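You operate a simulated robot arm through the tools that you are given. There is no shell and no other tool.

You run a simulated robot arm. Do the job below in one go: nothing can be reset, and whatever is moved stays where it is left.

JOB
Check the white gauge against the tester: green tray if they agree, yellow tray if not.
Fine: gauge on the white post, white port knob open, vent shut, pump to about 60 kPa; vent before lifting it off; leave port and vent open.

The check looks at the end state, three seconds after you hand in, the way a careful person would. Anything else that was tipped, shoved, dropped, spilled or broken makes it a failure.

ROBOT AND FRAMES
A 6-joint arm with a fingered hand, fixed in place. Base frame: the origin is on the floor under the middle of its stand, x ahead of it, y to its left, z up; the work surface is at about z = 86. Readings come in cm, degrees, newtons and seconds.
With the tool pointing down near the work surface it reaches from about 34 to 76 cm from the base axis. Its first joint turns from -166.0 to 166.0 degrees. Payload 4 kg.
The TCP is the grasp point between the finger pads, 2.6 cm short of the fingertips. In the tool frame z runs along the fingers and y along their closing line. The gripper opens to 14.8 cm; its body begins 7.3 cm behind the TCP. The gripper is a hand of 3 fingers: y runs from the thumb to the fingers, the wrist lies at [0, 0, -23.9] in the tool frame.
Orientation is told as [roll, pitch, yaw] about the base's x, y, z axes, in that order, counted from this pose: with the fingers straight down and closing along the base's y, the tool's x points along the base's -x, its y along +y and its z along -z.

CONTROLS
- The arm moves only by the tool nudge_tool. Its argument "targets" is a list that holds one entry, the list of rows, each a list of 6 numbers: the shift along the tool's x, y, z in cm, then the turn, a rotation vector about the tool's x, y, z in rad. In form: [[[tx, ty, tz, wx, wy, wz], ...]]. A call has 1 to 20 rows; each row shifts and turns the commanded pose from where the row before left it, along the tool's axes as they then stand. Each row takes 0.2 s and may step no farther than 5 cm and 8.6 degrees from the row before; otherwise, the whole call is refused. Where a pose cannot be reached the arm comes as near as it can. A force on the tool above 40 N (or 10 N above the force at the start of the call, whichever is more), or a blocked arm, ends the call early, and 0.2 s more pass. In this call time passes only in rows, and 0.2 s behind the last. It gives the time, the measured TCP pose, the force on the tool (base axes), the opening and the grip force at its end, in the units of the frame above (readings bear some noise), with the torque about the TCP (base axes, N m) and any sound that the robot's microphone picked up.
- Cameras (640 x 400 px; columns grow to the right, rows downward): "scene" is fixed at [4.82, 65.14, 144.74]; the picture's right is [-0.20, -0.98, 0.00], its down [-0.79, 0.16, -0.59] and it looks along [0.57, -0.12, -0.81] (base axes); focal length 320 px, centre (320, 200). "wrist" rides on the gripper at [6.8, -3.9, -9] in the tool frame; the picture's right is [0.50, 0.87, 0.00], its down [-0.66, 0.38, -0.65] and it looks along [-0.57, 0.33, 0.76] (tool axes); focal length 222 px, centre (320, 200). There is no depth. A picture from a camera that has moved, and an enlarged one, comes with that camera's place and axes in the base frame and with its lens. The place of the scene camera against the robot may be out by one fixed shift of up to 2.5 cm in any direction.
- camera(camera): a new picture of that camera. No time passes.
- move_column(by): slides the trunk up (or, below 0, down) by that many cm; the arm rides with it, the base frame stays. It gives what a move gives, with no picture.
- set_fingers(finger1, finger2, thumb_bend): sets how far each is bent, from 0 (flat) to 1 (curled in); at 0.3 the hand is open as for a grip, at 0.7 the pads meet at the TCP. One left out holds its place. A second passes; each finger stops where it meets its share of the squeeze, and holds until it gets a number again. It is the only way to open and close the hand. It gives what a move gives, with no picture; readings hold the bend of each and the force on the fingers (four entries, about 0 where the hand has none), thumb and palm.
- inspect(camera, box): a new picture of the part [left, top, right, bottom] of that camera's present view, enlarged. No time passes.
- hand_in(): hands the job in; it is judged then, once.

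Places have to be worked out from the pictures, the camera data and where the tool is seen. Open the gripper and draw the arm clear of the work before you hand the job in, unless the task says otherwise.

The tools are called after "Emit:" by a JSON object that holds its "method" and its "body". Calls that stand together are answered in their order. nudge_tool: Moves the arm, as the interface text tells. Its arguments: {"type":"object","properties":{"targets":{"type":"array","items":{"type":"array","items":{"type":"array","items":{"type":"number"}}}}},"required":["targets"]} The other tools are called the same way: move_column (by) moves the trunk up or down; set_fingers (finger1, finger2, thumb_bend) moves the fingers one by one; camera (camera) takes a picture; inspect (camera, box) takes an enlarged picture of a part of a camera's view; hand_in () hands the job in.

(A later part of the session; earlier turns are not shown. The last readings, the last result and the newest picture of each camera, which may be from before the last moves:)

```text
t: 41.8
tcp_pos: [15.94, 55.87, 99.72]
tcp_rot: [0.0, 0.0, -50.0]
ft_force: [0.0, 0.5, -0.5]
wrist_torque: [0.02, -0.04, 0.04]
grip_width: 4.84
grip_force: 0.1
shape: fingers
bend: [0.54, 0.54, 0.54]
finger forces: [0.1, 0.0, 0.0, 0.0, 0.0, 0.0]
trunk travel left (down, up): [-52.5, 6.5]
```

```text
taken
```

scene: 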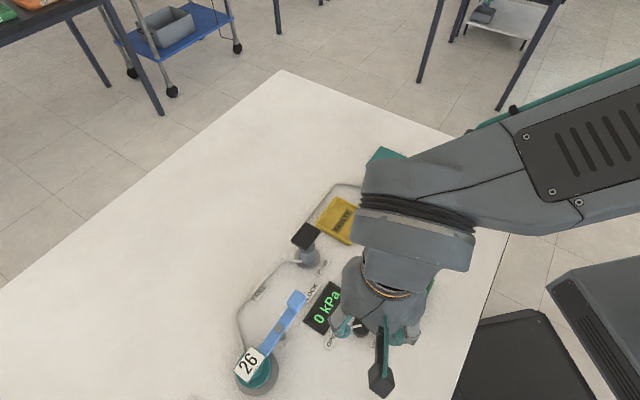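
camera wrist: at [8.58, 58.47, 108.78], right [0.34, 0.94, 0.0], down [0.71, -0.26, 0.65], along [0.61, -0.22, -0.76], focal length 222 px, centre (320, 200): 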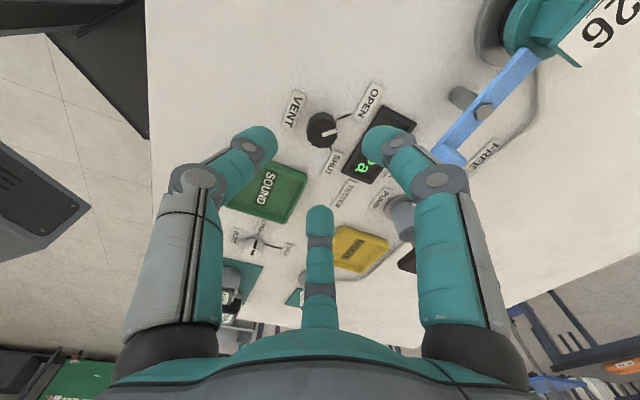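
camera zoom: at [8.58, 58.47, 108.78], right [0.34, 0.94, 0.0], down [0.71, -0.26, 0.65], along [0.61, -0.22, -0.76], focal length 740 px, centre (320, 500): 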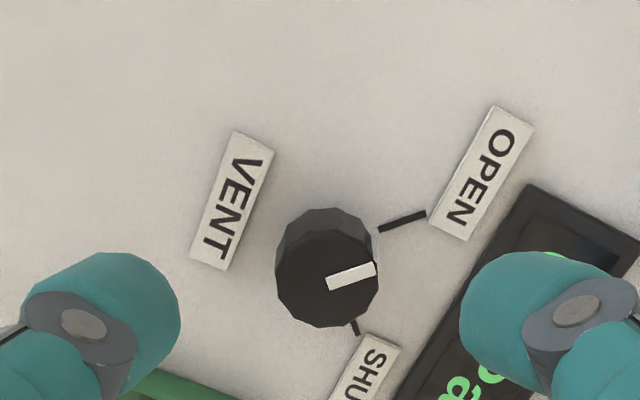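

The lines give the vent knob centre at [17.3, 55.5], with OPEN along +y and SHUT along +x. I'll centre over it and lower partway.

Emit:
{"method": "nudge_tool", "body": {"targets": [[[-1.08, 0.87, 0, 0, 0, 0], [0, 0, 2, 0, 0, 0], [0, 0, 2, 0, 0, 0], [0, 0, 2, 0, 0, 0]]]}}

Emit:
{"method": "inspect", "body": {"camera": "wrist", "box": [200, 60, 440, 210]}}

Emit:
{"method": "inspect", "body": {"camera": "scene", "box": [300, 270, 420, 370]}}

```text
t: 42.8
tcp_pos: [17.3, 55.55, 93.85]
tcp_rot: [0.0, 0.0, -49.8]
ft_force: [0.5, 0.2, -0.4]
wrist_torque: [-0.01, 0.02, 0.02]
grip_width: 4.86
grip_force: 0.1
shape: fingers
bend: [0.54, 0.54, 0.54]
finger forces: [0.0, 0.0, 0.1, 0.1, 0.0, 0.0]
trunk travel left (down, up): [-52.5, 6.5]
```

```text
2.67 times, centred on (320, 135) of wrist
camera zoom: at [9.9, 58.17, 102.83], right [0.34, 0.94, 0.0], down [0.71, -0.26, 0.65], along [0.61, -0.22, -0.76], focal length 592 px, centre (320, 373)
```

zoom: 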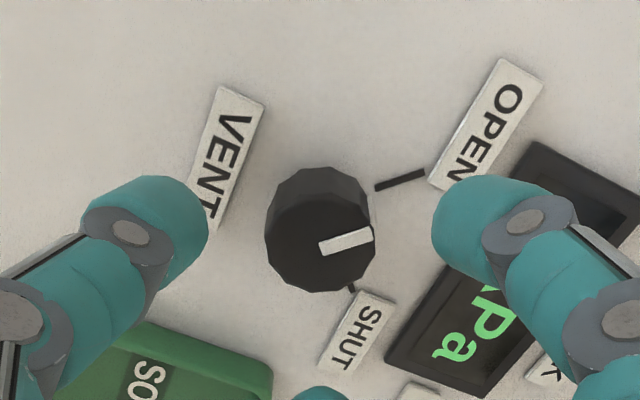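

```text
4.00 times, centred on (360, 320) of scene
camera zoom: at [4.82, 65.14, 144.74], right [-0.2, -0.98, 0.0], down [-0.79, 0.16, -0.59], along [0.57, -0.12, -0.81], focal length 1279 px, centre (160, -280)
```

zoom: 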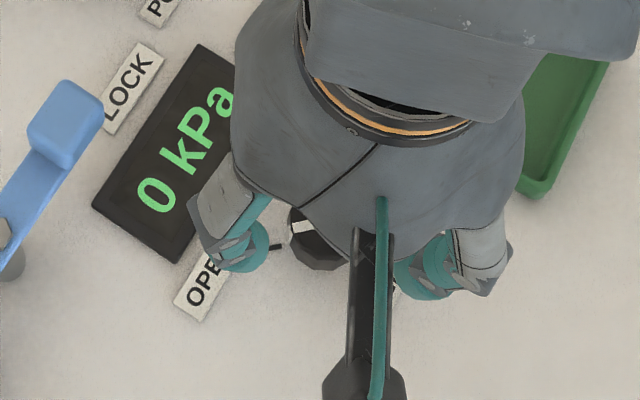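

I'm centred within about 0.05 cm. The green tray's corner and the tester are nearby, so I'll narrow the opening slightly before going down.

Emit:
{"method": "set_fingers", "body": {"finger1": 0.56, "finger2": 0.56, "thumb_bend": 0.56}}

Emit:
{"method": "nudge_tool", "body": {"targets": [[[0, 0, 1.4, 0, 0, 0], [0, 0, 1.4, 0, 0, 0], [0, 0, 1.2, 0, 0, 0]]]}}

Emit:
{"method": "inspect", "body": {"camera": "wrist", "box": [200, 70, 440, 220]}}

```text
t: 43.8
tcp_pos: [17.13, 55.5, 93.88]
tcp_rot: [0.0, -0.1, -49.8]
ft_force: [-0.4, -0.6, -0.6]
wrist_torque: [0.01, 0.02, -0.03]
grip_width: 4.29
grip_force: 0.0
shape: fingers
bend: [0.56, 0.56, 0.56]
finger forces: [0.0, 0.1, 0.0, 0.0, 0.1, 0.0]
trunk travel left (down, up): [-52.5, 6.5]
```

```text
t: 44.6
tcp_pos: [17.33, 55.42, 89.81]
tcp_rot: [0.0, 0.0, -49.8]
ft_force: [-0.3, -0.2, -0.5]
wrist_torque: [0.03, -0.03, 0.01]
grip_width: 4.29
grip_force: 0.1
shape: fingers
bend: [0.56, 0.56, 0.56]
finger forces: [0.1, 0.0, 0.1, 0.0, 0.0, 0.0]
trunk travel left (down, up): [-52.5, 6.5]
```

```text
2.67 times, centred on (320, 145) of wrist
camera zoom: at [9.99, 58.13, 98.86], right [0.34, 0.94, 0.0], down [0.71, -0.26, 0.65], along [0.61, -0.22, -0.76], focal length 592 px, centre (320, 347)
```

zoom: 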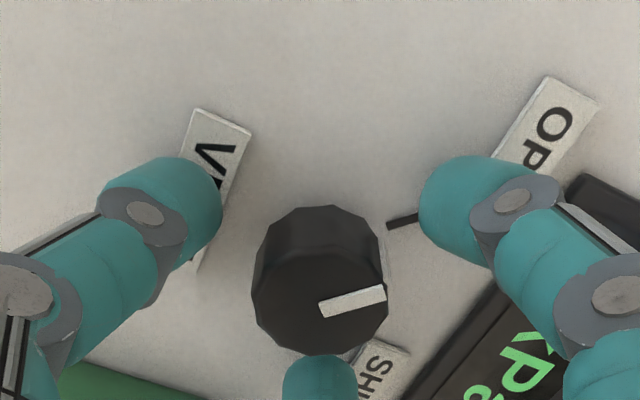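

I'll trim by 0.1 cm and close on the vent knob.

Emit:
{"method": "nudge_tool", "body": {"targets": [[[0.1, -0.02, 0.12, 0, 0, 0]]]}}

Emit:
{"method": "set_fingers", "body": {"finger1": 0.66, "finger2": 0.66, "thumb_bend": 0.66}}

Emit:
{"method": "inspect", "body": {"camera": "wrist", "box": [200, 70, 440, 220]}}

```text
t: 45.0
tcp_pos: [17.18, 55.59, 89.61]
tcp_rot: [-0.1, 0.0, -49.8]
ft_force: [0.3, 0.3, 0.3]
wrist_torque: [-0.01, -0.03, 0.0]
grip_width: 4.3
grip_force: 0.1
shape: fingers
bend: [0.56, 0.56, 0.56]
finger forces: [0.0, 0.1, 0.0, 0.0, 0.0, 0.0]
trunk travel left (down, up): [-52.5, 6.5]
```

```text
t: 46.0
tcp_pos: [17.22, 55.62, 89.57]
tcp_rot: [0.0, 0.0, -49.9]
ft_force: [-0.2, -0.7, -1.3]
wrist_torque: [-0.04, -0.02, 0.0]
grip_width: 2.0
grip_force: 4.2
shape: fingers
bend: [0.63, 0.62, 0.64]
finger forces: [2.5, 3.1, 0.0, 0.0, 3.7, 0.0]
trunk travel left (down, up): [-52.5, 6.5]
```

```text
2.67 times, centred on (320, 145) of wrist
camera zoom: at [9.86, 58.2, 98.69], right [0.34, 0.94, 0.0], down [0.71, -0.26, 0.65], along [0.61, -0.22, -0.76], focal length 592 px, centre (320, 347)
```

zoom: 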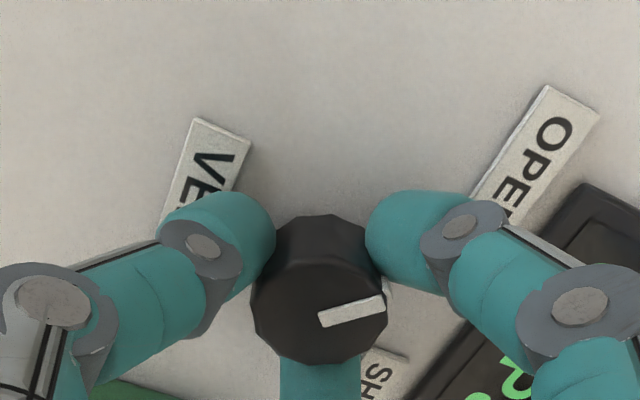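

The vent knob is gripped evenly. I'll turn it clockwise from above, OPEN → SHUT, by 90°.

Emit:
{"method": "nudge_tool", "body": {"targets": [[[0, 0, 0, 0, 0, 0.131], [0, 0, 0, 0, 0, 0.131], [0, 0, 0, 0, 0, 0.131], [0, 0, 0, 0, 0, 0.131], [0, 0, 0, 0, 0, 0.131], [0, 0, 0, 0, 0, 0.131], [0, 0, 0, 0, 0, 0.131], [0, 0, 0, 0, 0, 0.131], [0, 0, 0, 0, 0, 0.131], [0, 0, 0, 0, 0, 0.131], [0, 0, 0, 0, 0, 0.131], [0, 0, 0, 0, 0, 0.131]]]}}

Emit:
{"method": "inspect", "body": {"camera": "wrist", "box": [200, 70, 440, 220]}}

Emit:
{"method": "inspect", "body": {"camera": "scene", "box": [300, 270, 420, 370]}}

```text
t: 48.6
tcp_pos: [17.21, 55.58, 89.73]
tcp_rot: [0.0, 0.1, -140.2]
ft_force: [2.9, 0.3, -2.8]
wrist_torque: [-0.01, -0.02, 0.0]
grip_width: 2.02
grip_force: 4.3
shape: fingers
bend: [0.62, 0.62, 0.64]
finger forces: [3.6, 2.8, 0.0, 0.0, 2.7, 0.1]
trunk travel left (down, up): [-52.5, 6.5]
```

```text
2.67 times, centred on (320, 145) of wrist
camera zoom: at [19.9, 62.93, 98.72], right [0.94, -0.34, 0.0], down [-0.26, -0.71, 0.65], along [-0.23, -0.61, -0.76], focal length 592 px, centre (320, 347)
```

zoom: 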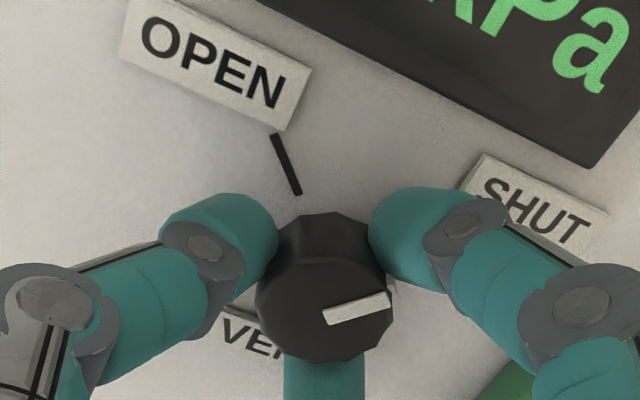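

```text
4.00 times, centred on (360, 320) of scene
camera zoom: at [4.82, 65.14, 144.74], right [-0.2, -0.98, 0.0], down [-0.79, 0.16, -0.59], along [0.57, -0.12, -0.81], focal length 1279 px, centre (160, -280)
```

zoom: 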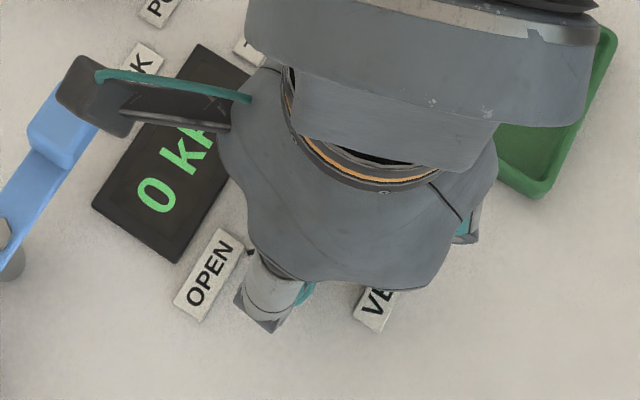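

The knob followed the full turn. I'll open, rise and verify.

Emit:
{"method": "set_fingers", "body": {"finger1": 0.56, "finger2": 0.56, "thumb_bend": 0.56}}

Emit:
{"method": "nudge_tool", "body": {"targets": [[[0, 0, -1.5, 0, 0, 0], [0, 0, -2.5, 0, 0, 0], [0, 0, -3, 0, 0, 0], [0, 0, -3, 0, 0, 0]]]}}

Emit:
{"method": "camera", "body": {"camera": "wrist"}}

Emit:
{"method": "inspect", "body": {"camera": "wrist", "box": [240, 40, 400, 160]}}

Emit:
{"method": "inspect", "body": {"camera": "scene", "box": [300, 270, 420, 370]}}

```text
t: 49.6
tcp_pos: [17.23, 55.55, 89.62]
tcp_rot: [0.0, 0.0, -140.0]
ft_force: [0.3, -0.6, -0.2]
wrist_torque: [-0.02, -0.03, 0.0]
grip_width: 4.18
grip_force: 0.0
shape: fingers
bend: [0.56, 0.56, 0.56]
finger forces: [0.0, 0.0, 0.0, 0.0, 0.0, 0.0]
trunk travel left (down, up): [-52.5, 6.5]
```

```text
t: 50.6
tcp_pos: [17.1, 55.68, 99.93]
tcp_rot: [0.1, -0.1, -140.0]
ft_force: [0.1, -0.1, 0.2]
wrist_torque: [-0.01, -0.01, -0.03]
grip_width: 4.22
grip_force: 0.0
shape: fingers
bend: [0.56, 0.56, 0.56]
finger forces: [0.1, 0.1, 0.1, 0.1, 0.0, 0.1]
trunk travel left (down, up): [-52.5, 6.5]
```

```text
taken
camera wrist: at [19.79, 62.99, 108.92], right [0.94, -0.34, 0.0], down [-0.26, -0.71, 0.65], along [-0.22, -0.61, -0.76], focal length 222 px, centre (320, 200)
```

wrist: 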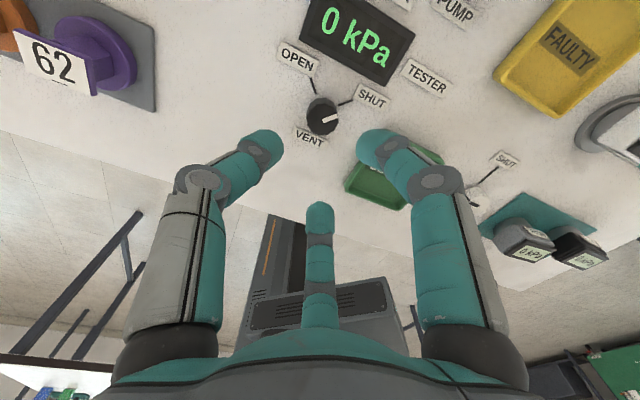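

```text
3.33 times, centred on (320, 100) of wrist
camera zoom: at [19.79, 62.99, 108.92], right [0.94, -0.34, 0.0], down [-0.26, -0.71, 0.65], along [-0.22, -0.61, -0.76], focal length 740 px, centre (320, 533)
```

zoom: 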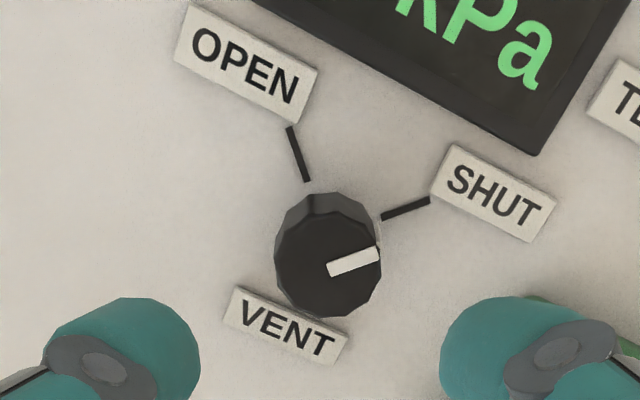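

```text
4.00 times, centred on (360, 320) of scene
camera zoom: at [4.82, 65.14, 144.74], right [-0.2, -0.98, 0.0], down [-0.79, 0.16, -0.59], along [0.57, -0.12, -0.81], focal length 1279 px, centre (160, -280)
```

zoom: 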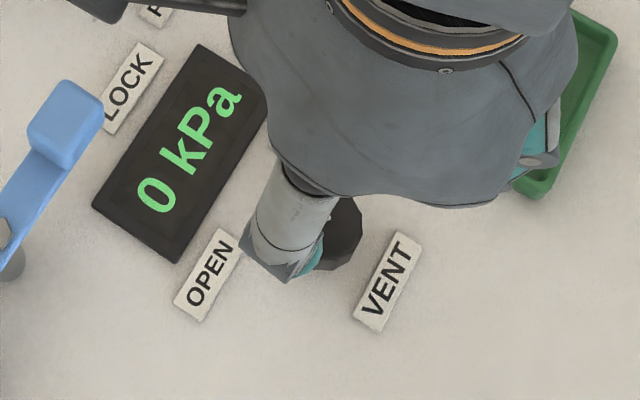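

The vent is SHUT. There is also a purple "62" item further off, which I'll stay clear of. Next I'll rise and go over the pump at about [31, 62] for a look.

Emit:
{"method": "nudge_tool", "body": {"targets": [[[0, 0, -3, 0, 0, 0], [0, 0, -3.5, 0, 0, 0], [3.68, 1.0, 0, 0, 0, 0], [3.68, 1.0, 0, 0, 0, 0], [3.68, 1.0, 0, 0, 0, 0], [3.68, 1.0, 0, 0, 0, 0]]]}}

Emit:
{"method": "camera", "body": {"camera": "wrist"}}

Emit:
{"method": "camera", "body": {"camera": "scene"}}

```text
t: 52.0
tcp_pos: [30.83, 62.01, 106.1]
tcp_rot: [-0.1, -0.1, -140.0]
ft_force: [0.7, -0.2, -0.6]
wrist_torque: [0.0, 0.02, -0.01]
grip_width: 4.23
grip_force: 0.1
shape: fingers
bend: [0.56, 0.56, 0.56]
finger forces: [0.1, 0.0, 0.0, 0.1, 0.1, 0.0]
trunk travel left (down, up): [-52.5, 6.5]
```

```text
taken
camera wrist: at [33.5, 69.33, 115.14], right [0.94, -0.34, 0.0], down [-0.26, -0.71, 0.65], along [-0.22, -0.61, -0.76], focal length 222 px, centre (320, 200)
```

wrist: 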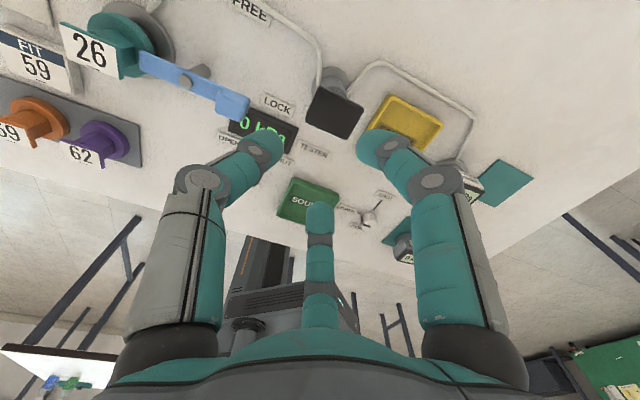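

```text
taken
```

scene: 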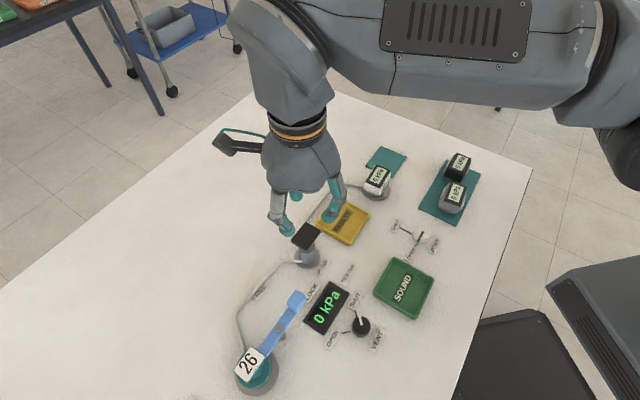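

The wrist view shows a rack with "59" and "62" items and a card near "26". I'll read these and check the pump handle.

Emit:
{"method": "inspect", "body": {"camera": "wrist", "box": [0, 0, 160, 180]}}

Emit:
{"method": "inspect", "body": {"camera": "wrist", "box": [260, 40, 420, 160]}}

Emit:
{"method": "inspect", "body": {"camera": "wrist", "box": [130, 20, 290, 140]}}

Emit:
{"method": "inspect", "body": {"camera": "scene", "box": [270, 150, 410, 280]}}

```text
2.22 times, centred on (80, 90) of wrist
camera zoom: at [33.5, 69.33, 115.14], right [0.94, -0.34, 0.0], down [-0.26, -0.71, 0.65], along [-0.22, -0.61, -0.76], focal length 494 px, centre (853, 444)
```

zoom: 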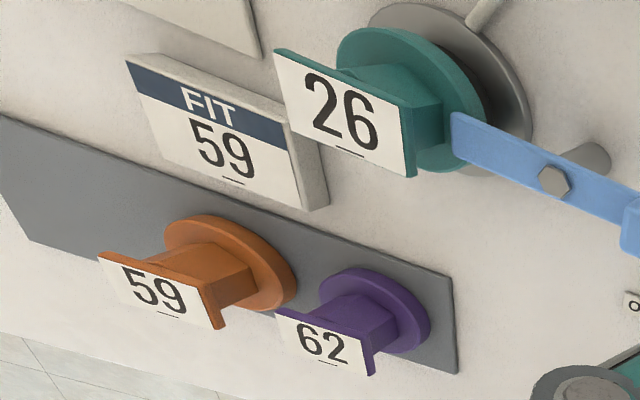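

```text
3.33 times, centred on (340, 100) of wrist
camera zoom: at [33.5, 69.33, 115.14], right [0.94, -0.34, 0.0], down [-0.26, -0.71, 0.65], along [-0.22, -0.61, -0.76], focal length 740 px, centre (253, 533)
```

zoom: 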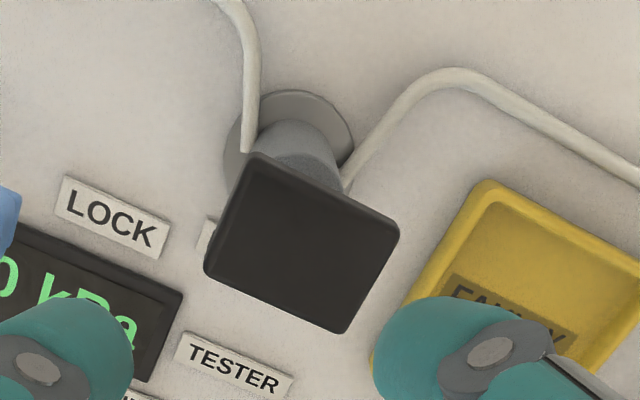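

```text
3.33 times, centred on (210, 80) of wrist
camera zoom: at [33.5, 69.33, 115.14], right [0.94, -0.34, 0.0], down [-0.26, -0.71, 0.65], along [-0.22, -0.61, -0.76], focal length 740 px, centre (687, 600)
```

zoom: 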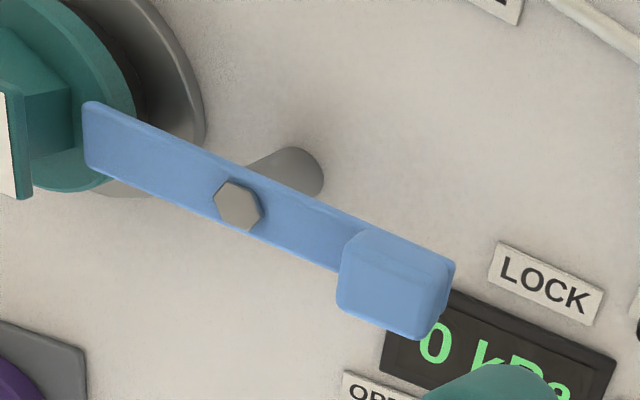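

```text
3.08 times, centred on (340, 215) of scene
camera zoom: at [4.82, 65.14, 144.74], right [-0.2, -0.98, 0.0], down [-0.79, 0.16, -0.59], along [0.57, -0.12, -0.81], focal length 984 px, centre (258, 154)
```

zoom: 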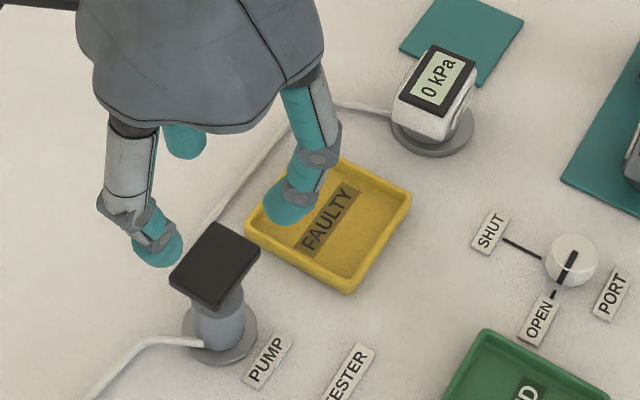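

The "FIT 59" card and the plugs aren't part of this job, so I'll leave them alone. The pump handle is about a 4.4×3.3 cm plate centred at [32.2, 61.9], top z≈94.5. I'll close the fingers into a fist, centre above it and come down partway.

Emit:
{"method": "set_fingers", "body": {"finger1": 0.68, "finger2": 0.68, "thumb_bend": 0.68}}

Emit:
{"method": "nudge_tool", "body": {"targets": [[[0.98, 0.95, 0, 0, 0, 0], [0, 0, 2, 0, 0, 0], [0, 0, 2, 0, 0, 0], [0, 0, 2, 0, 0, 0]]]}}

Emit:
{"method": "camera", "body": {"camera": "wrist"}}

Emit:
{"method": "inspect", "body": {"camera": "wrist", "box": [240, 80, 400, 200]}}

Emit:
{"method": "inspect", "body": {"camera": "scene", "box": [260, 150, 400, 350]}}

```text
t: 53.0
tcp_pos: [30.83, 61.94, 106.2]
tcp_rot: [0.0, 0.0, -140.1]
ft_force: [0.0, -0.6, 0.2]
wrist_torque: [0.03, 0.0, -0.01]
grip_width: 0.53
grip_force: 0.0
shape: fingers
bend: [0.68, 0.68, 0.68]
finger forces: [0.1, 0.0, 0.0, 0.0, 0.0, 0.1]
trunk travel left (down, up): [-52.5, 6.5]
```

```text
t: 54.0
tcp_pos: [32.54, 61.8, 100.26]
tcp_rot: [0.0, 0.0, -139.9]
ft_force: [-1.2, 0.0, -0.6]
wrist_torque: [-0.04, 0.02, 0.03]
grip_width: 0.51
grip_force: 0.1
shape: fingers
bend: [0.68, 0.68, 0.68]
finger forces: [0.0, 0.0, 0.1, 0.1, 0.0, 0.0]
trunk travel left (down, up): [-52.5, 6.5]
```

```text
taken
camera wrist: at [35.13, 69.27, 109.21], right [0.94, -0.34, 0.0], down [-0.26, -0.71, 0.65], along [-0.22, -0.61, -0.76], focal length 222 px, centre (320, 200)
```

wrist: 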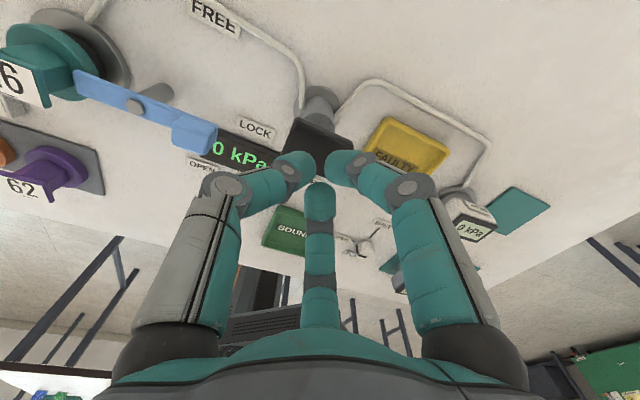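

```text
3.33 times, centred on (320, 140) of wrist
camera zoom: at [35.13, 69.27, 109.21], right [0.94, -0.34, 0.0], down [-0.26, -0.71, 0.65], along [-0.22, -0.61, -0.76], focal length 740 px, centre (320, 400)
```

zoom: 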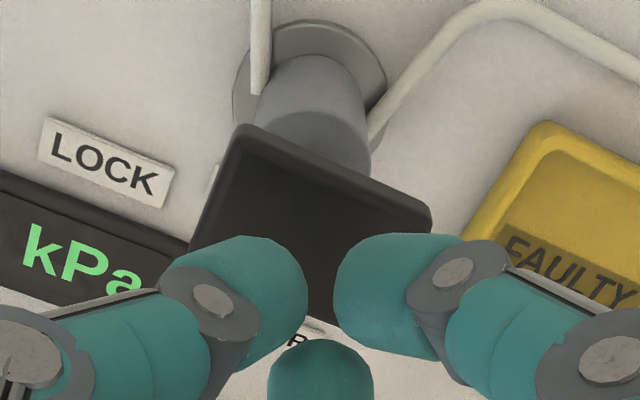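

```text
2.00 times, centred on (330, 250) of scene
camera zoom: at [4.82, 65.14, 144.74], right [-0.2, -0.98, 0.0], down [-0.79, 0.16, -0.59], along [0.57, -0.12, -0.81], focal length 639 px, centre (300, 100)
```

zoom: 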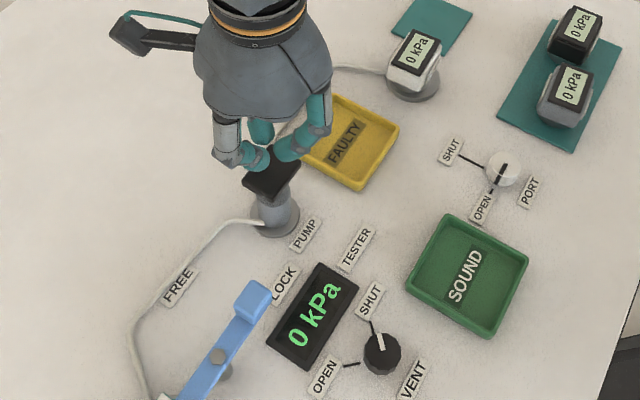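

I'm centred on the handle. I'll come down until the fingertips touch it.

Emit:
{"method": "nudge_tool", "body": {"targets": [[[-0.12, -0.16, 1.0, 0, 0, 0], [0, 0, 1.0, 0, 0, 0], [0, 0, 0.4, 0, 0, 0]]]}}

Emit:
{"method": "nudge_tool", "body": {"targets": [[[0, 0, 0.3, 0, 0, 0]]]}}

Emit:
{"method": "inspect", "body": {"camera": "scene", "box": [260, 150, 400, 350]}}

```text
t: 54.8
tcp_pos: [32.19, 62.01, 97.88]
tcp_rot: [0.1, 0.0, -140.0]
ft_force: [0.3, -0.4, 0.3]
wrist_torque: [0.01, -0.01, 0.05]
grip_width: 0.52
grip_force: 0.0
shape: fingers
bend: [0.68, 0.68, 0.68]
finger forces: [0.0, 0.0, 0.0, 0.0, 0.0, 0.0]
trunk travel left (down, up): [-52.5, 6.5]
```

```text
t: 55.2
tcp_pos: [32.23, 62.08, 97.69]
tcp_rot: [0.0, 0.1, -140.1]
ft_force: [0.8, 0.0, 1.3]
wrist_torque: [0.0, 0.0, -0.01]
grip_width: 0.48
grip_force: 0.9
shape: fingers
bend: [0.68, 0.68, 0.68]
finger forces: [0.9, 0.3, 0.0, 0.0, 0.2, 0.1]
trunk travel left (down, up): [-52.5, 6.5]
```

```text
2.00 times, centred on (330, 250) of scene
camera zoom: at [4.82, 65.14, 144.74], right [-0.2, -0.98, 0.0], down [-0.79, 0.16, -0.59], along [0.57, -0.12, -0.81], focal length 639 px, centre (300, 100)
```

zoom: 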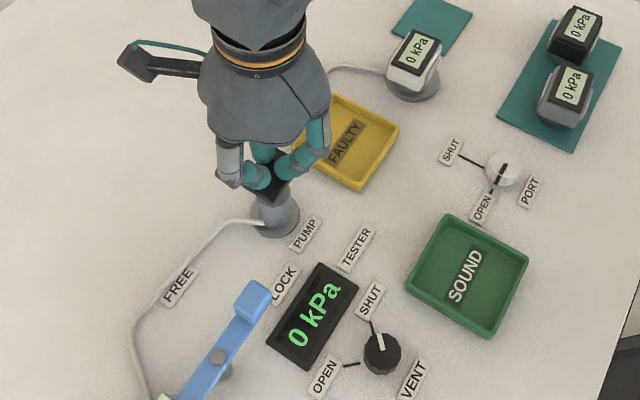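

Contact with the handle is at TCP z≈97.7, and both displays are visible from the scene camera. I'll press down 1 cm and read the tester.

Emit:
{"method": "nudge_tool", "body": {"targets": [[[0, 0, 0.5, 0, 0, 0], [0, 0, 0.5, 0, 0, 0]]]}}

Emit:
{"method": "inspect", "body": {"camera": "scene", "box": [260, 150, 400, 350]}}

```text
t: 55.8
tcp_pos: [32.27, 62.12, 96.52]
tcp_rot: [0.0, 0.0, -140.0]
ft_force: [-0.1, -0.1, 2.9]
wrist_torque: [0.03, 0.05, 0.0]
grip_width: 0.45
grip_force: 0.9
shape: fingers
bend: [0.68, 0.68, 0.68]
finger forces: [0.5, 0.8, 0.0, 0.0, 1.2, 0.0]
trunk travel left (down, up): [-52.5, 6.5]
```

```text
2.00 times, centred on (330, 250) of scene
camera zoom: at [4.82, 65.14, 144.74], right [-0.2, -0.98, 0.0], down [-0.79, 0.16, -0.59], along [0.57, -0.12, -0.81], focal length 639 px, centre (300, 100)
```

zoom: 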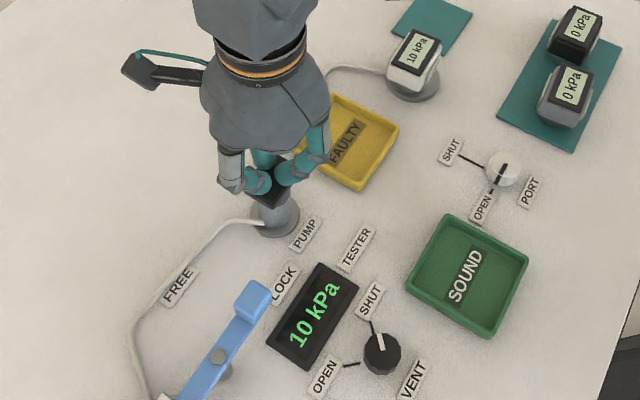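

The pump works: 1 cm of stroke gives 10 kPa, and the tester and gauge both read 10. I'll continue the stroke.

Emit:
{"method": "nudge_tool", "body": {"targets": [[[0, 0, 0.5, 0, 0, 0], [0, 0, 0.5, 0, 0, 0]]]}}

Emit:
{"method": "inspect", "body": {"camera": "scene", "box": [260, 150, 400, 350]}}

```text
t: 56.4
tcp_pos: [32.31, 61.83, 95.37]
tcp_rot: [-0.1, 0.0, -140.0]
ft_force: [-0.5, 1.1, 4.0]
wrist_torque: [0.07, 0.06, 0.01]
grip_width: 0.42
grip_force: 2.0
shape: fingers
bend: [0.68, 0.68, 0.68]
finger forces: [0.5, 0.8, 0.1, 0.1, 2.5, 0.1]
trunk travel left (down, up): [-52.5, 6.5]
heard: click
```

```text
2.00 times, centred on (330, 250) of scene
camera zoom: at [4.82, 65.14, 144.74], right [-0.2, -0.98, 0.0], down [-0.79, 0.16, -0.59], along [0.57, -0.12, -0.81], focal length 639 px, centre (300, 100)
```

zoom: 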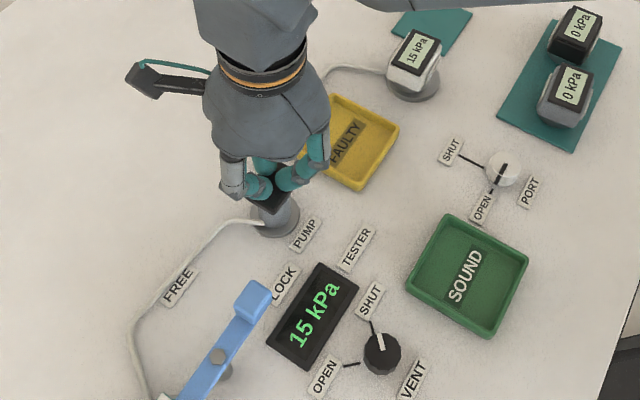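

The stroke end clicked at 15 kPa, so four strokes should give 60. I'll lift off to let the handle return, then check.

Emit:
{"method": "nudge_tool", "body": {"targets": [[[0, 0, -0.9, 0, 0, 0], [0, 0, -0.9, 0, 0, 0], [0, 0, -0.9, 0, 0, 0]]]}}

Emit:
{"method": "inspect", "body": {"camera": "scene", "box": [260, 150, 400, 350]}}

```text
t: 57.2
tcp_pos: [32.28, 61.99, 98.02]
tcp_rot: [0.0, -0.1, -140.0]
ft_force: [0.6, 0.3, -1.0]
wrist_torque: [-0.01, 0.0, 0.01]
grip_width: 0.48
grip_force: 0.1
shape: fingers
bend: [0.68, 0.68, 0.68]
finger forces: [0.0, 0.0, 0.0, 0.1, 0.1, 0.0]
trunk travel left (down, up): [-52.5, 6.5]
```

```text
2.00 times, centred on (330, 250) of scene
camera zoom: at [4.82, 65.14, 144.74], right [-0.2, -0.98, 0.0], down [-0.79, 0.16, -0.59], along [0.57, -0.12, -0.81], focal length 639 px, centre (300, 100)
```

zoom: 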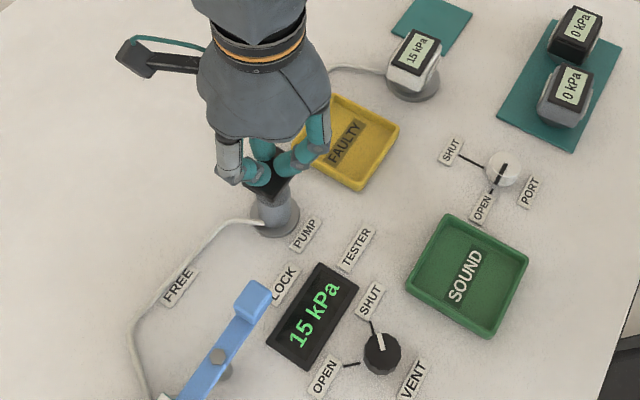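

The pressure held at 15 kPa and the handle came back. Now the second stroke and return.

Emit:
{"method": "nudge_tool", "body": {"targets": [[[0, 0, 0.7, 0, 0, 0], [0, 0, 0.7, 0, 0, 0], [0, 0, 0.7, 0, 0, 0], [0, 0, 0.6, 0, 0, 0]]]}}

Emit:
{"method": "inspect", "body": {"camera": "scene", "box": [260, 150, 400, 350]}}

Emit:
{"method": "nudge_tool", "body": {"targets": [[[0, 0, -0.9, 0, 0, 0], [0, 0, -0.9, 0, 0, 0], [0, 0, -0.9, 0, 0, 0]]]}}

Emit:
{"method": "inspect", "body": {"camera": "scene", "box": [260, 150, 400, 350]}}

```text
t: 58.2
tcp_pos: [32.26, 62.2, 95.49]
tcp_rot: [0.0, 0.0, -140.0]
ft_force: [0.2, 0.2, 4.4]
wrist_torque: [0.01, 0.03, -0.03]
grip_width: 0.43
grip_force: 2.3
shape: fingers
bend: [0.68, 0.68, 0.68]
finger forces: [0.8, 1.2, 0.1, 0.0, 1.9, 0.1]
trunk travel left (down, up): [-52.5, 6.5]
heard: click
```

```text
2.00 times, centred on (330, 250) of scene
camera zoom: at [4.82, 65.14, 144.74], right [-0.2, -0.98, 0.0], down [-0.79, 0.16, -0.59], along [0.57, -0.12, -0.81], focal length 639 px, centre (300, 100)
```

zoom: 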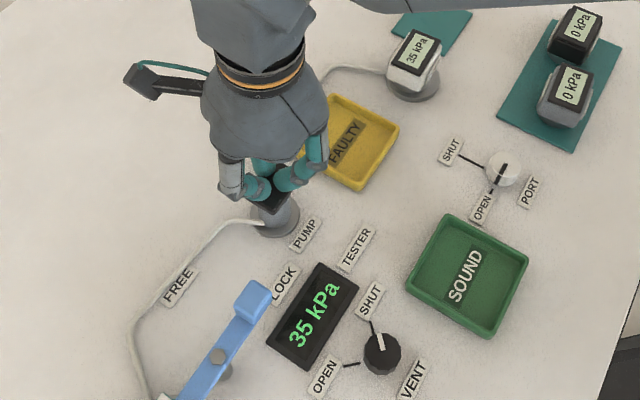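

```text
t: 59.0
tcp_pos: [32.24, 61.86, 98.07]
tcp_rot: [0.0, 0.0, -140.0]
ft_force: [0.1, -0.7, -0.5]
wrist_torque: [0.0, 0.02, -0.01]
grip_width: 0.45
grip_force: 0.1
shape: fingers
bend: [0.68, 0.68, 0.68]
finger forces: [0.1, 0.1, 0.0, 0.0, 0.1, 0.0]
trunk travel left (down, up): [-52.5, 6.5]
```

```text
2.00 times, centred on (330, 250) of scene
camera zoom: at [4.82, 65.14, 144.74], right [-0.2, -0.98, 0.0], down [-0.79, 0.16, -0.59], along [0.57, -0.12, -0.81], focal length 639 px, centre (300, 100)
```

zoom: 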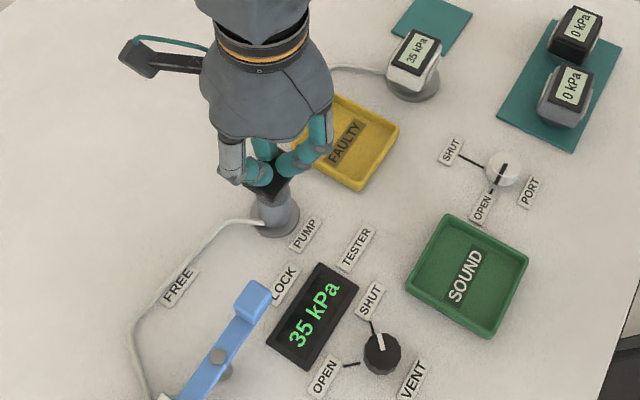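

Both now read 35 kPa. I'll do a third stroke and watch the reading.

Emit:
{"method": "nudge_tool", "body": {"targets": [[[0, 0, 0.7, 0, 0, 0], [0, 0, 0.7, 0, 0, 0], [0, 0, 0.7, 0, 0, 0]]]}}

Emit:
{"method": "inspect", "body": {"camera": "scene", "box": [260, 150, 400, 350]}}

```text
t: 59.8
tcp_pos: [32.22, 61.94, 95.97]
tcp_rot: [-0.1, 0.0, -140.0]
ft_force: [0.0, -1.1, 3.2]
wrist_torque: [-0.01, -0.02, 0.02]
grip_width: 0.42
grip_force: 1.5
shape: fingers
bend: [0.68, 0.68, 0.68]
finger forces: [1.1, 1.4, 0.0, 0.1, 0.8, 0.0]
trunk travel left (down, up): [-52.5, 6.5]
heard: click
```

```text
2.00 times, centred on (330, 250) of scene
camera zoom: at [4.82, 65.14, 144.74], right [-0.2, -0.98, 0.0], down [-0.79, 0.16, -0.59], along [0.57, -0.12, -0.81], focal length 639 px, centre (300, 100)
```

zoom: 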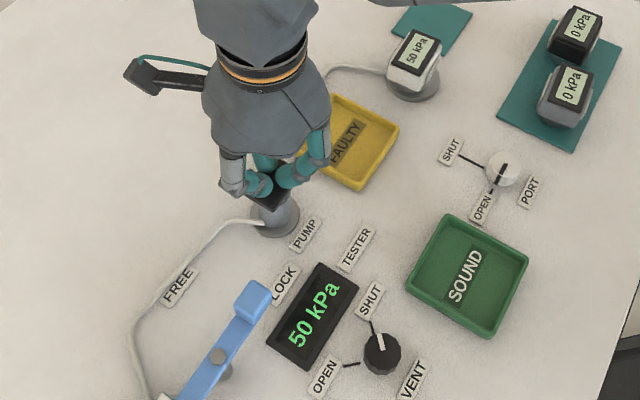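

50 kPa on both. I'll press a little further to finish this stroke.

Emit:
{"method": "nudge_tool", "body": {"targets": [[[0, 0, 0.3, 0, 0, 0], [0, 0, 0.2, 0, 0, 0]]]}}

Emit:
{"method": "inspect", "body": {"camera": "scene", "box": [260, 150, 400, 350]}}

```text
t: 60.4
tcp_pos: [32.22, 61.93, 95.52]
tcp_rot: [0.0, -0.1, -140.0]
ft_force: [0.4, 0.8, 4.1]
wrist_torque: [0.03, -0.01, 0.0]
grip_width: 0.39
grip_force: 2.1
shape: fingers
bend: [0.68, 0.68, 0.68]
finger forces: [1.0, 0.6, 0.0, 0.0, 2.3, 0.0]
trunk travel left (down, up): [-52.5, 6.5]
```

```text
2.00 times, centred on (330, 250) of scene
camera zoom: at [4.82, 65.14, 144.74], right [-0.2, -0.98, 0.0], down [-0.79, 0.16, -0.59], along [0.57, -0.12, -0.81], focal length 639 px, centre (300, 100)
```

zoom: 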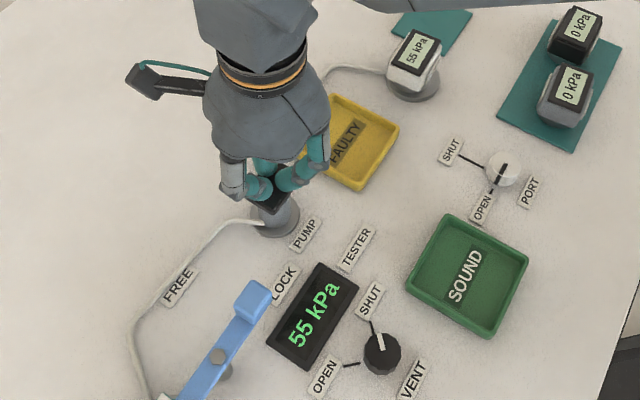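

55 kPa on both. I'll lift off and make a short partial stroke to bring it to 60.

Emit:
{"method": "nudge_tool", "body": {"targets": [[[0, 0, -0.9, 0, 0, 0], [0, 0, -0.9, 0, 0, 0], [0, 0, -0.75, 0, 0, 0]]]}}

Emit:
{"method": "nudge_tool", "body": {"targets": [[[0, 0, 0.5, 0, 0, 0], [0, 0, 0.5, 0, 0, 0]]]}}

Emit:
{"method": "inspect", "body": {"camera": "scene", "box": [260, 150, 400, 350]}}

```text
t: 61.2
tcp_pos: [32.2, 61.88, 98.09]
tcp_rot: [0.0, 0.0, -140.1]
ft_force: [0.6, 0.2, 0.3]
wrist_torque: [0.0, -0.01, 0.04]
grip_width: 0.44
grip_force: 0.1
shape: fingers
bend: [0.68, 0.68, 0.68]
finger forces: [0.0, 0.1, 0.0, 0.0, 0.0, 0.0]
trunk travel left (down, up): [-52.5, 6.5]
```

```text
t: 61.8
tcp_pos: [32.2, 61.96, 97.07]
tcp_rot: [-0.1, 0.1, -140.1]
ft_force: [-0.1, -0.4, 2.3]
wrist_torque: [-0.02, -0.02, -0.02]
grip_width: 0.43
grip_force: 1.0
shape: fingers
bend: [0.68, 0.68, 0.68]
finger forces: [0.5, 0.9, 0.1, 0.0, 0.6, 0.0]
trunk travel left (down, up): [-52.5, 6.5]
```

```text
2.00 times, centred on (330, 250) of scene
camera zoom: at [4.82, 65.14, 144.74], right [-0.2, -0.98, 0.0], down [-0.79, 0.16, -0.59], along [0.57, -0.12, -0.81], focal length 639 px, centre (300, 100)
```

zoom: 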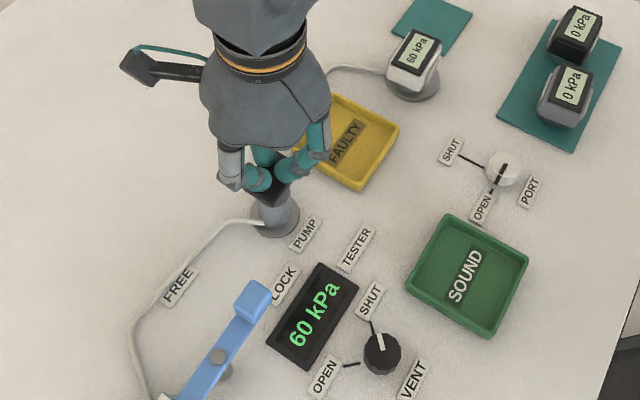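

Both appear to read 60 kPa. I'll lift the hand off the pump, then zoom in to read both displays carefully at the held pressure.

Emit:
{"method": "nudge_tool", "body": {"targets": [[[0, 0, -0.8, 0, 0, 0], [0, 0, -1.2, 0, 0, 0], [0, 0, -2, 0, 0, 0], [0, 0, -3, 0, 0, 0], [0, 0, -3, 0, 0, 0]]]}}

Emit:
{"method": "inspect", "body": {"camera": "scene", "box": [355, 165, 400, 200]}}

Emit:
{"method": "inspect", "body": {"camera": "scene", "box": [295, 275, 365, 345]}}

Emit:
{"method": "camera", "body": {"camera": "wrist"}}

```text
t: 63.0
tcp_pos: [32.02, 61.79, 106.84]
tcp_rot: [0.0, 0.0, -140.1]
ft_force: [0.6, 0.7, 0.0]
wrist_torque: [0.01, 0.0, 0.0]
grip_width: 0.44
grip_force: 0.1
shape: fingers
bend: [0.68, 0.68, 0.68]
finger forces: [0.0, 0.1, 0.0, 0.0, 0.0, 0.1]
trunk travel left (down, up): [-52.5, 6.5]
```

```text
11.43 times, centred on (378, 182) of scene
camera zoom: at [4.82, 65.14, 144.74], right [-0.2, -0.98, 0.0], down [-0.79, 0.16, -0.59], along [0.57, -0.12, -0.81], focal length 3654 px, centre (-337, 400)
```

zoom: 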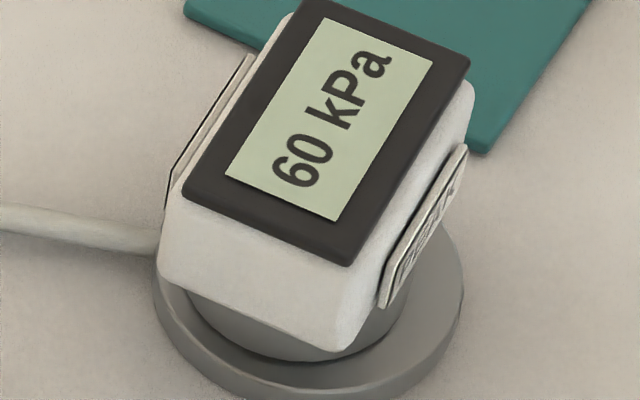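

```text
5.71 times, centred on (330, 310) of scene
camera zoom: at [4.82, 65.14, 144.74], right [-0.2, -0.98, 0.0], down [-0.79, 0.16, -0.59], along [0.57, -0.12, -0.81], focal length 1827 px, centre (263, -429)
```

zoom: 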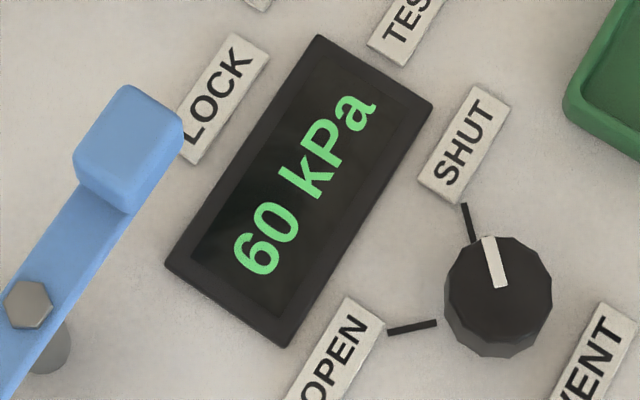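

```text
taken
camera wrist: at [34.59, 69.09, 115.94], right [0.94, -0.34, 0.0], down [-0.26, -0.71, 0.65], along [-0.22, -0.61, -0.76], focal length 222 px, centre (320, 200)
```

wrist: 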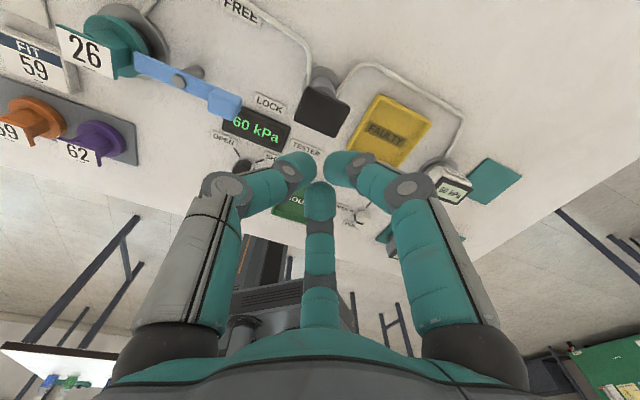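

Both read a steady 60 kPa, so they agree and the gauge goes in the green SOUND tray. Now I'll vent, returning over the vent knob with open fingers.

Emit:
{"method": "set_fingers", "body": {"finger1": 0.56, "finger2": 0.56, "thumb_bend": 0.56}}

Emit:
{"method": "nudge_tool", "body": {"targets": [[[-3.81, -1.16, 0, 0, 0, 0], [-3.81, -1.16, 0, 0, 0, 0], [-3.81, -1.16, 0, 0, 0, 0], [-3.81, -1.15, 0, 0, 0, 0], [0, 0, 2.6, 0, 0, 0], [0, 0, 2.6, 0, 0, 0], [0, 0, 2.6, 0, 0, 0], [0, 0, 2.6, 0, 0, 0], [0, 0, 2.5, 0, 0, 0]]]}}

Emit:
{"method": "inspect", "body": {"camera": "wrist", "box": [200, 60, 440, 210]}}

```text
t: 64.0
tcp_pos: [31.99, 61.77, 106.98]
tcp_rot: [0.1, -0.1, -140.0]
ft_force: [-0.2, 0.4, -0.1]
wrist_torque: [0.01, 0.03, 0.0]
grip_width: 4.18
grip_force: 0.1
shape: fingers
bend: [0.56, 0.56, 0.56]
finger forces: [0.0, 0.0, 0.0, 0.0, 0.1, 0.0]
trunk travel left (down, up): [-52.5, 6.5]
```

```text
t: 66.0
tcp_pos: [17.31, 55.57, 94.32]
tcp_rot: [-0.1, 0.0, -140.1]
ft_force: [0.2, -0.2, -0.8]
wrist_torque: [0.0, 0.03, 0.01]
grip_width: 4.18
grip_force: 0.0
shape: fingers
bend: [0.56, 0.56, 0.56]
finger forces: [0.0, 0.0, 0.0, 0.1, 0.1, 0.1]
trunk travel left (down, up): [-52.5, 6.5]
```

```text
2.67 times, centred on (320, 135) of wrist
camera zoom: at [19.97, 62.82, 103.36], right [0.94, -0.34, 0.0], down [-0.26, -0.71, 0.65], along [-0.22, -0.61, -0.76], focal length 592 px, centre (320, 373)
```

zoom: 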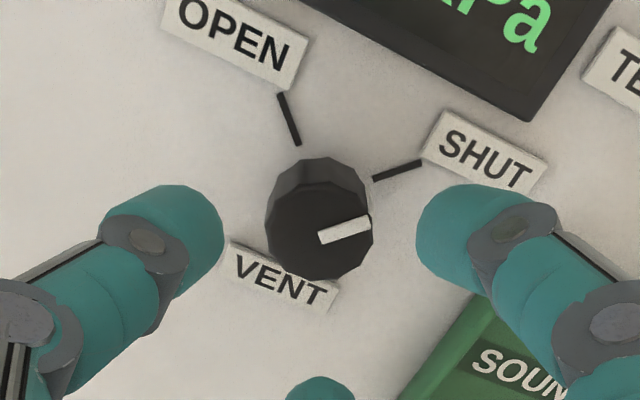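

I'm centred over the vent knob, which still points at SHUT. I'll lower and grip it.

Emit:
{"method": "nudge_tool", "body": {"targets": [[[0, 0, 1.6, 0, 0, 0], [0, 0, 1.6, 0, 0, 0], [0, 0, 1.45, 0, 0, 0]]]}}

Emit:
{"method": "inspect", "body": {"camera": "wrist", "box": [200, 70, 440, 220]}}

```text
t: 66.8
tcp_pos: [17.45, 55.58, 89.65]
tcp_rot: [-0.1, 0.0, -140.0]
ft_force: [0.1, 0.4, -0.4]
wrist_torque: [-0.02, -0.02, 0.03]
grip_width: 4.22
grip_force: 0.1
shape: fingers
bend: [0.56, 0.56, 0.56]
finger forces: [0.0, 0.1, 0.0, 0.0, 0.0, 0.0]
trunk travel left (down, up): [-52.5, 6.5]
```

```text
2.67 times, centred on (320, 145) of wrist
camera zoom: at [20.19, 62.93, 98.67], right [0.94, -0.34, 0.0], down [-0.26, -0.71, 0.65], along [-0.22, -0.61, -0.76], focal length 592 px, centre (320, 347)
```

zoom: 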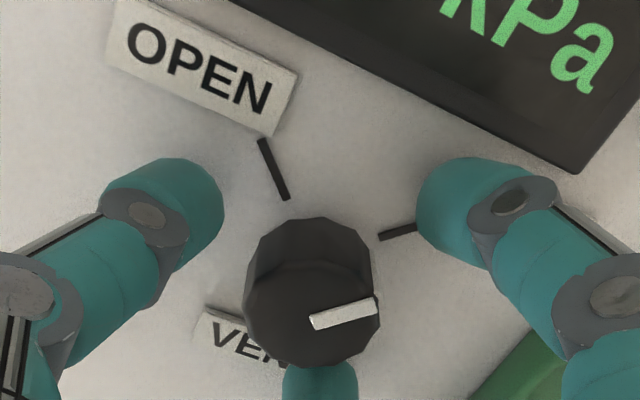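

I'm 0.2 cm off axis; I'll correct, then grip.

Emit:
{"method": "nudge_tool", "body": {"targets": [[[-0.2, -0.09, 0.02, 0, 0, 0]]]}}

Emit:
{"method": "set_fingers", "body": {"finger1": 0.66, "finger2": 0.66, "thumb_bend": 0.66}}

Emit:
{"method": "nudge_tool", "body": {"targets": [[[0, 0, 0, 0, 0, -0.131], [0, 0, 0, 0, 0, -0.131], [0, 0, 0, 0, 0, -0.131], [0, 0, 0, 0, 0, -0.131], [0, 0, 0, 0, 0, -0.131], [0, 0, 0, 0, 0, -0.131], [0, 0, 0, 0, 0, -0.131], [0, 0, 0, 0, 0, -0.131], [0, 0, 0, 0, 0, -0.131], [0, 0, 0, 0, 0, -0.131], [0, 0, 0, 0, 0, -0.131], [0, 0, 0, 0, 0, -0.131]]]}}

Emit:
{"method": "inspect", "body": {"camera": "wrist", "box": [200, 70, 440, 220]}}

Emit:
{"method": "camera", "body": {"camera": "scene"}}

```text
t: 67.2
tcp_pos: [17.22, 55.59, 89.57]
tcp_rot: [-0.1, -0.1, -140.1]
ft_force: [-0.2, 0.2, 0.3]
wrist_torque: [0.0, 0.0, 0.02]
grip_width: 4.2
grip_force: 0.0
shape: fingers
bend: [0.56, 0.56, 0.56]
finger forces: [0.0, 0.0, 0.0, 0.0, 0.0, 0.1]
trunk travel left (down, up): [-52.5, 6.5]
```

```text
t: 68.2
tcp_pos: [17.22, 55.67, 89.46]
tcp_rot: [0.0, 0.0, -139.9]
ft_force: [-1.6, 0.5, -1.3]
wrist_torque: [-0.02, 0.0, 0.0]
grip_width: 2.02
grip_force: 4.5
shape: fingers
bend: [0.63, 0.62, 0.64]
finger forces: [2.7, 3.0, 0.0, 0.0, 3.4, 0.1]
trunk travel left (down, up): [-52.5, 6.5]
```

```text
t: 70.8
tcp_pos: [17.27, 55.64, 89.44]
tcp_rot: [-0.1, 0.0, -49.7]
ft_force: [-2.8, -3.3, 2.9]
wrist_torque: [-0.08, 0.08, 0.02]
grip_width: 2.02
grip_force: 5.9
shape: fingers
bend: [0.63, 0.63, 0.64]
finger forces: [2.6, 2.8, 0.0, 0.0, 6.2, 0.0]
trunk travel left (down, up): [-52.5, 6.5]
```

```text
2.67 times, centred on (320, 145) of wrist
camera zoom: at [9.98, 58.25, 98.54], right [0.34, 0.94, 0.0], down [0.71, -0.26, 0.65], along [0.62, -0.22, -0.76], focal length 592 px, centre (320, 347)
```

zoom: 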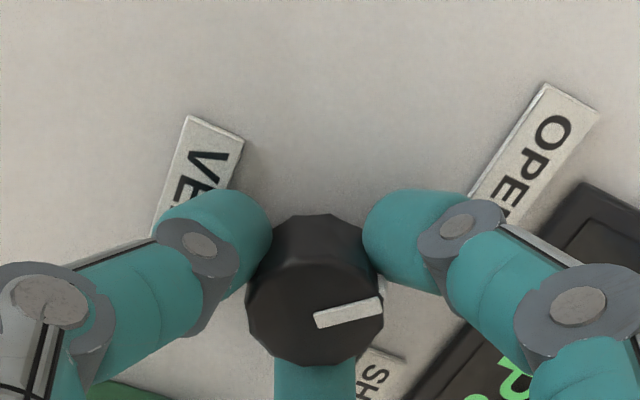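

```text
taken
```

scene: 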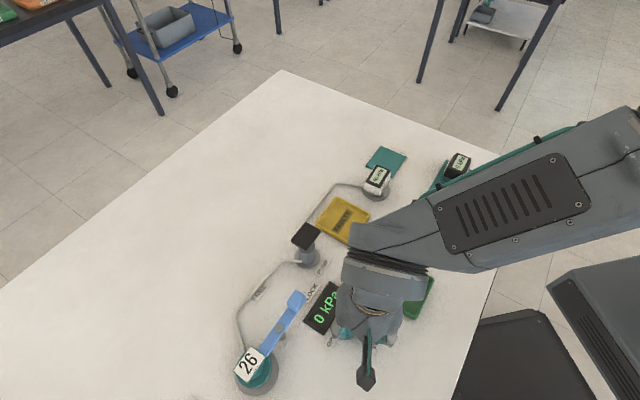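

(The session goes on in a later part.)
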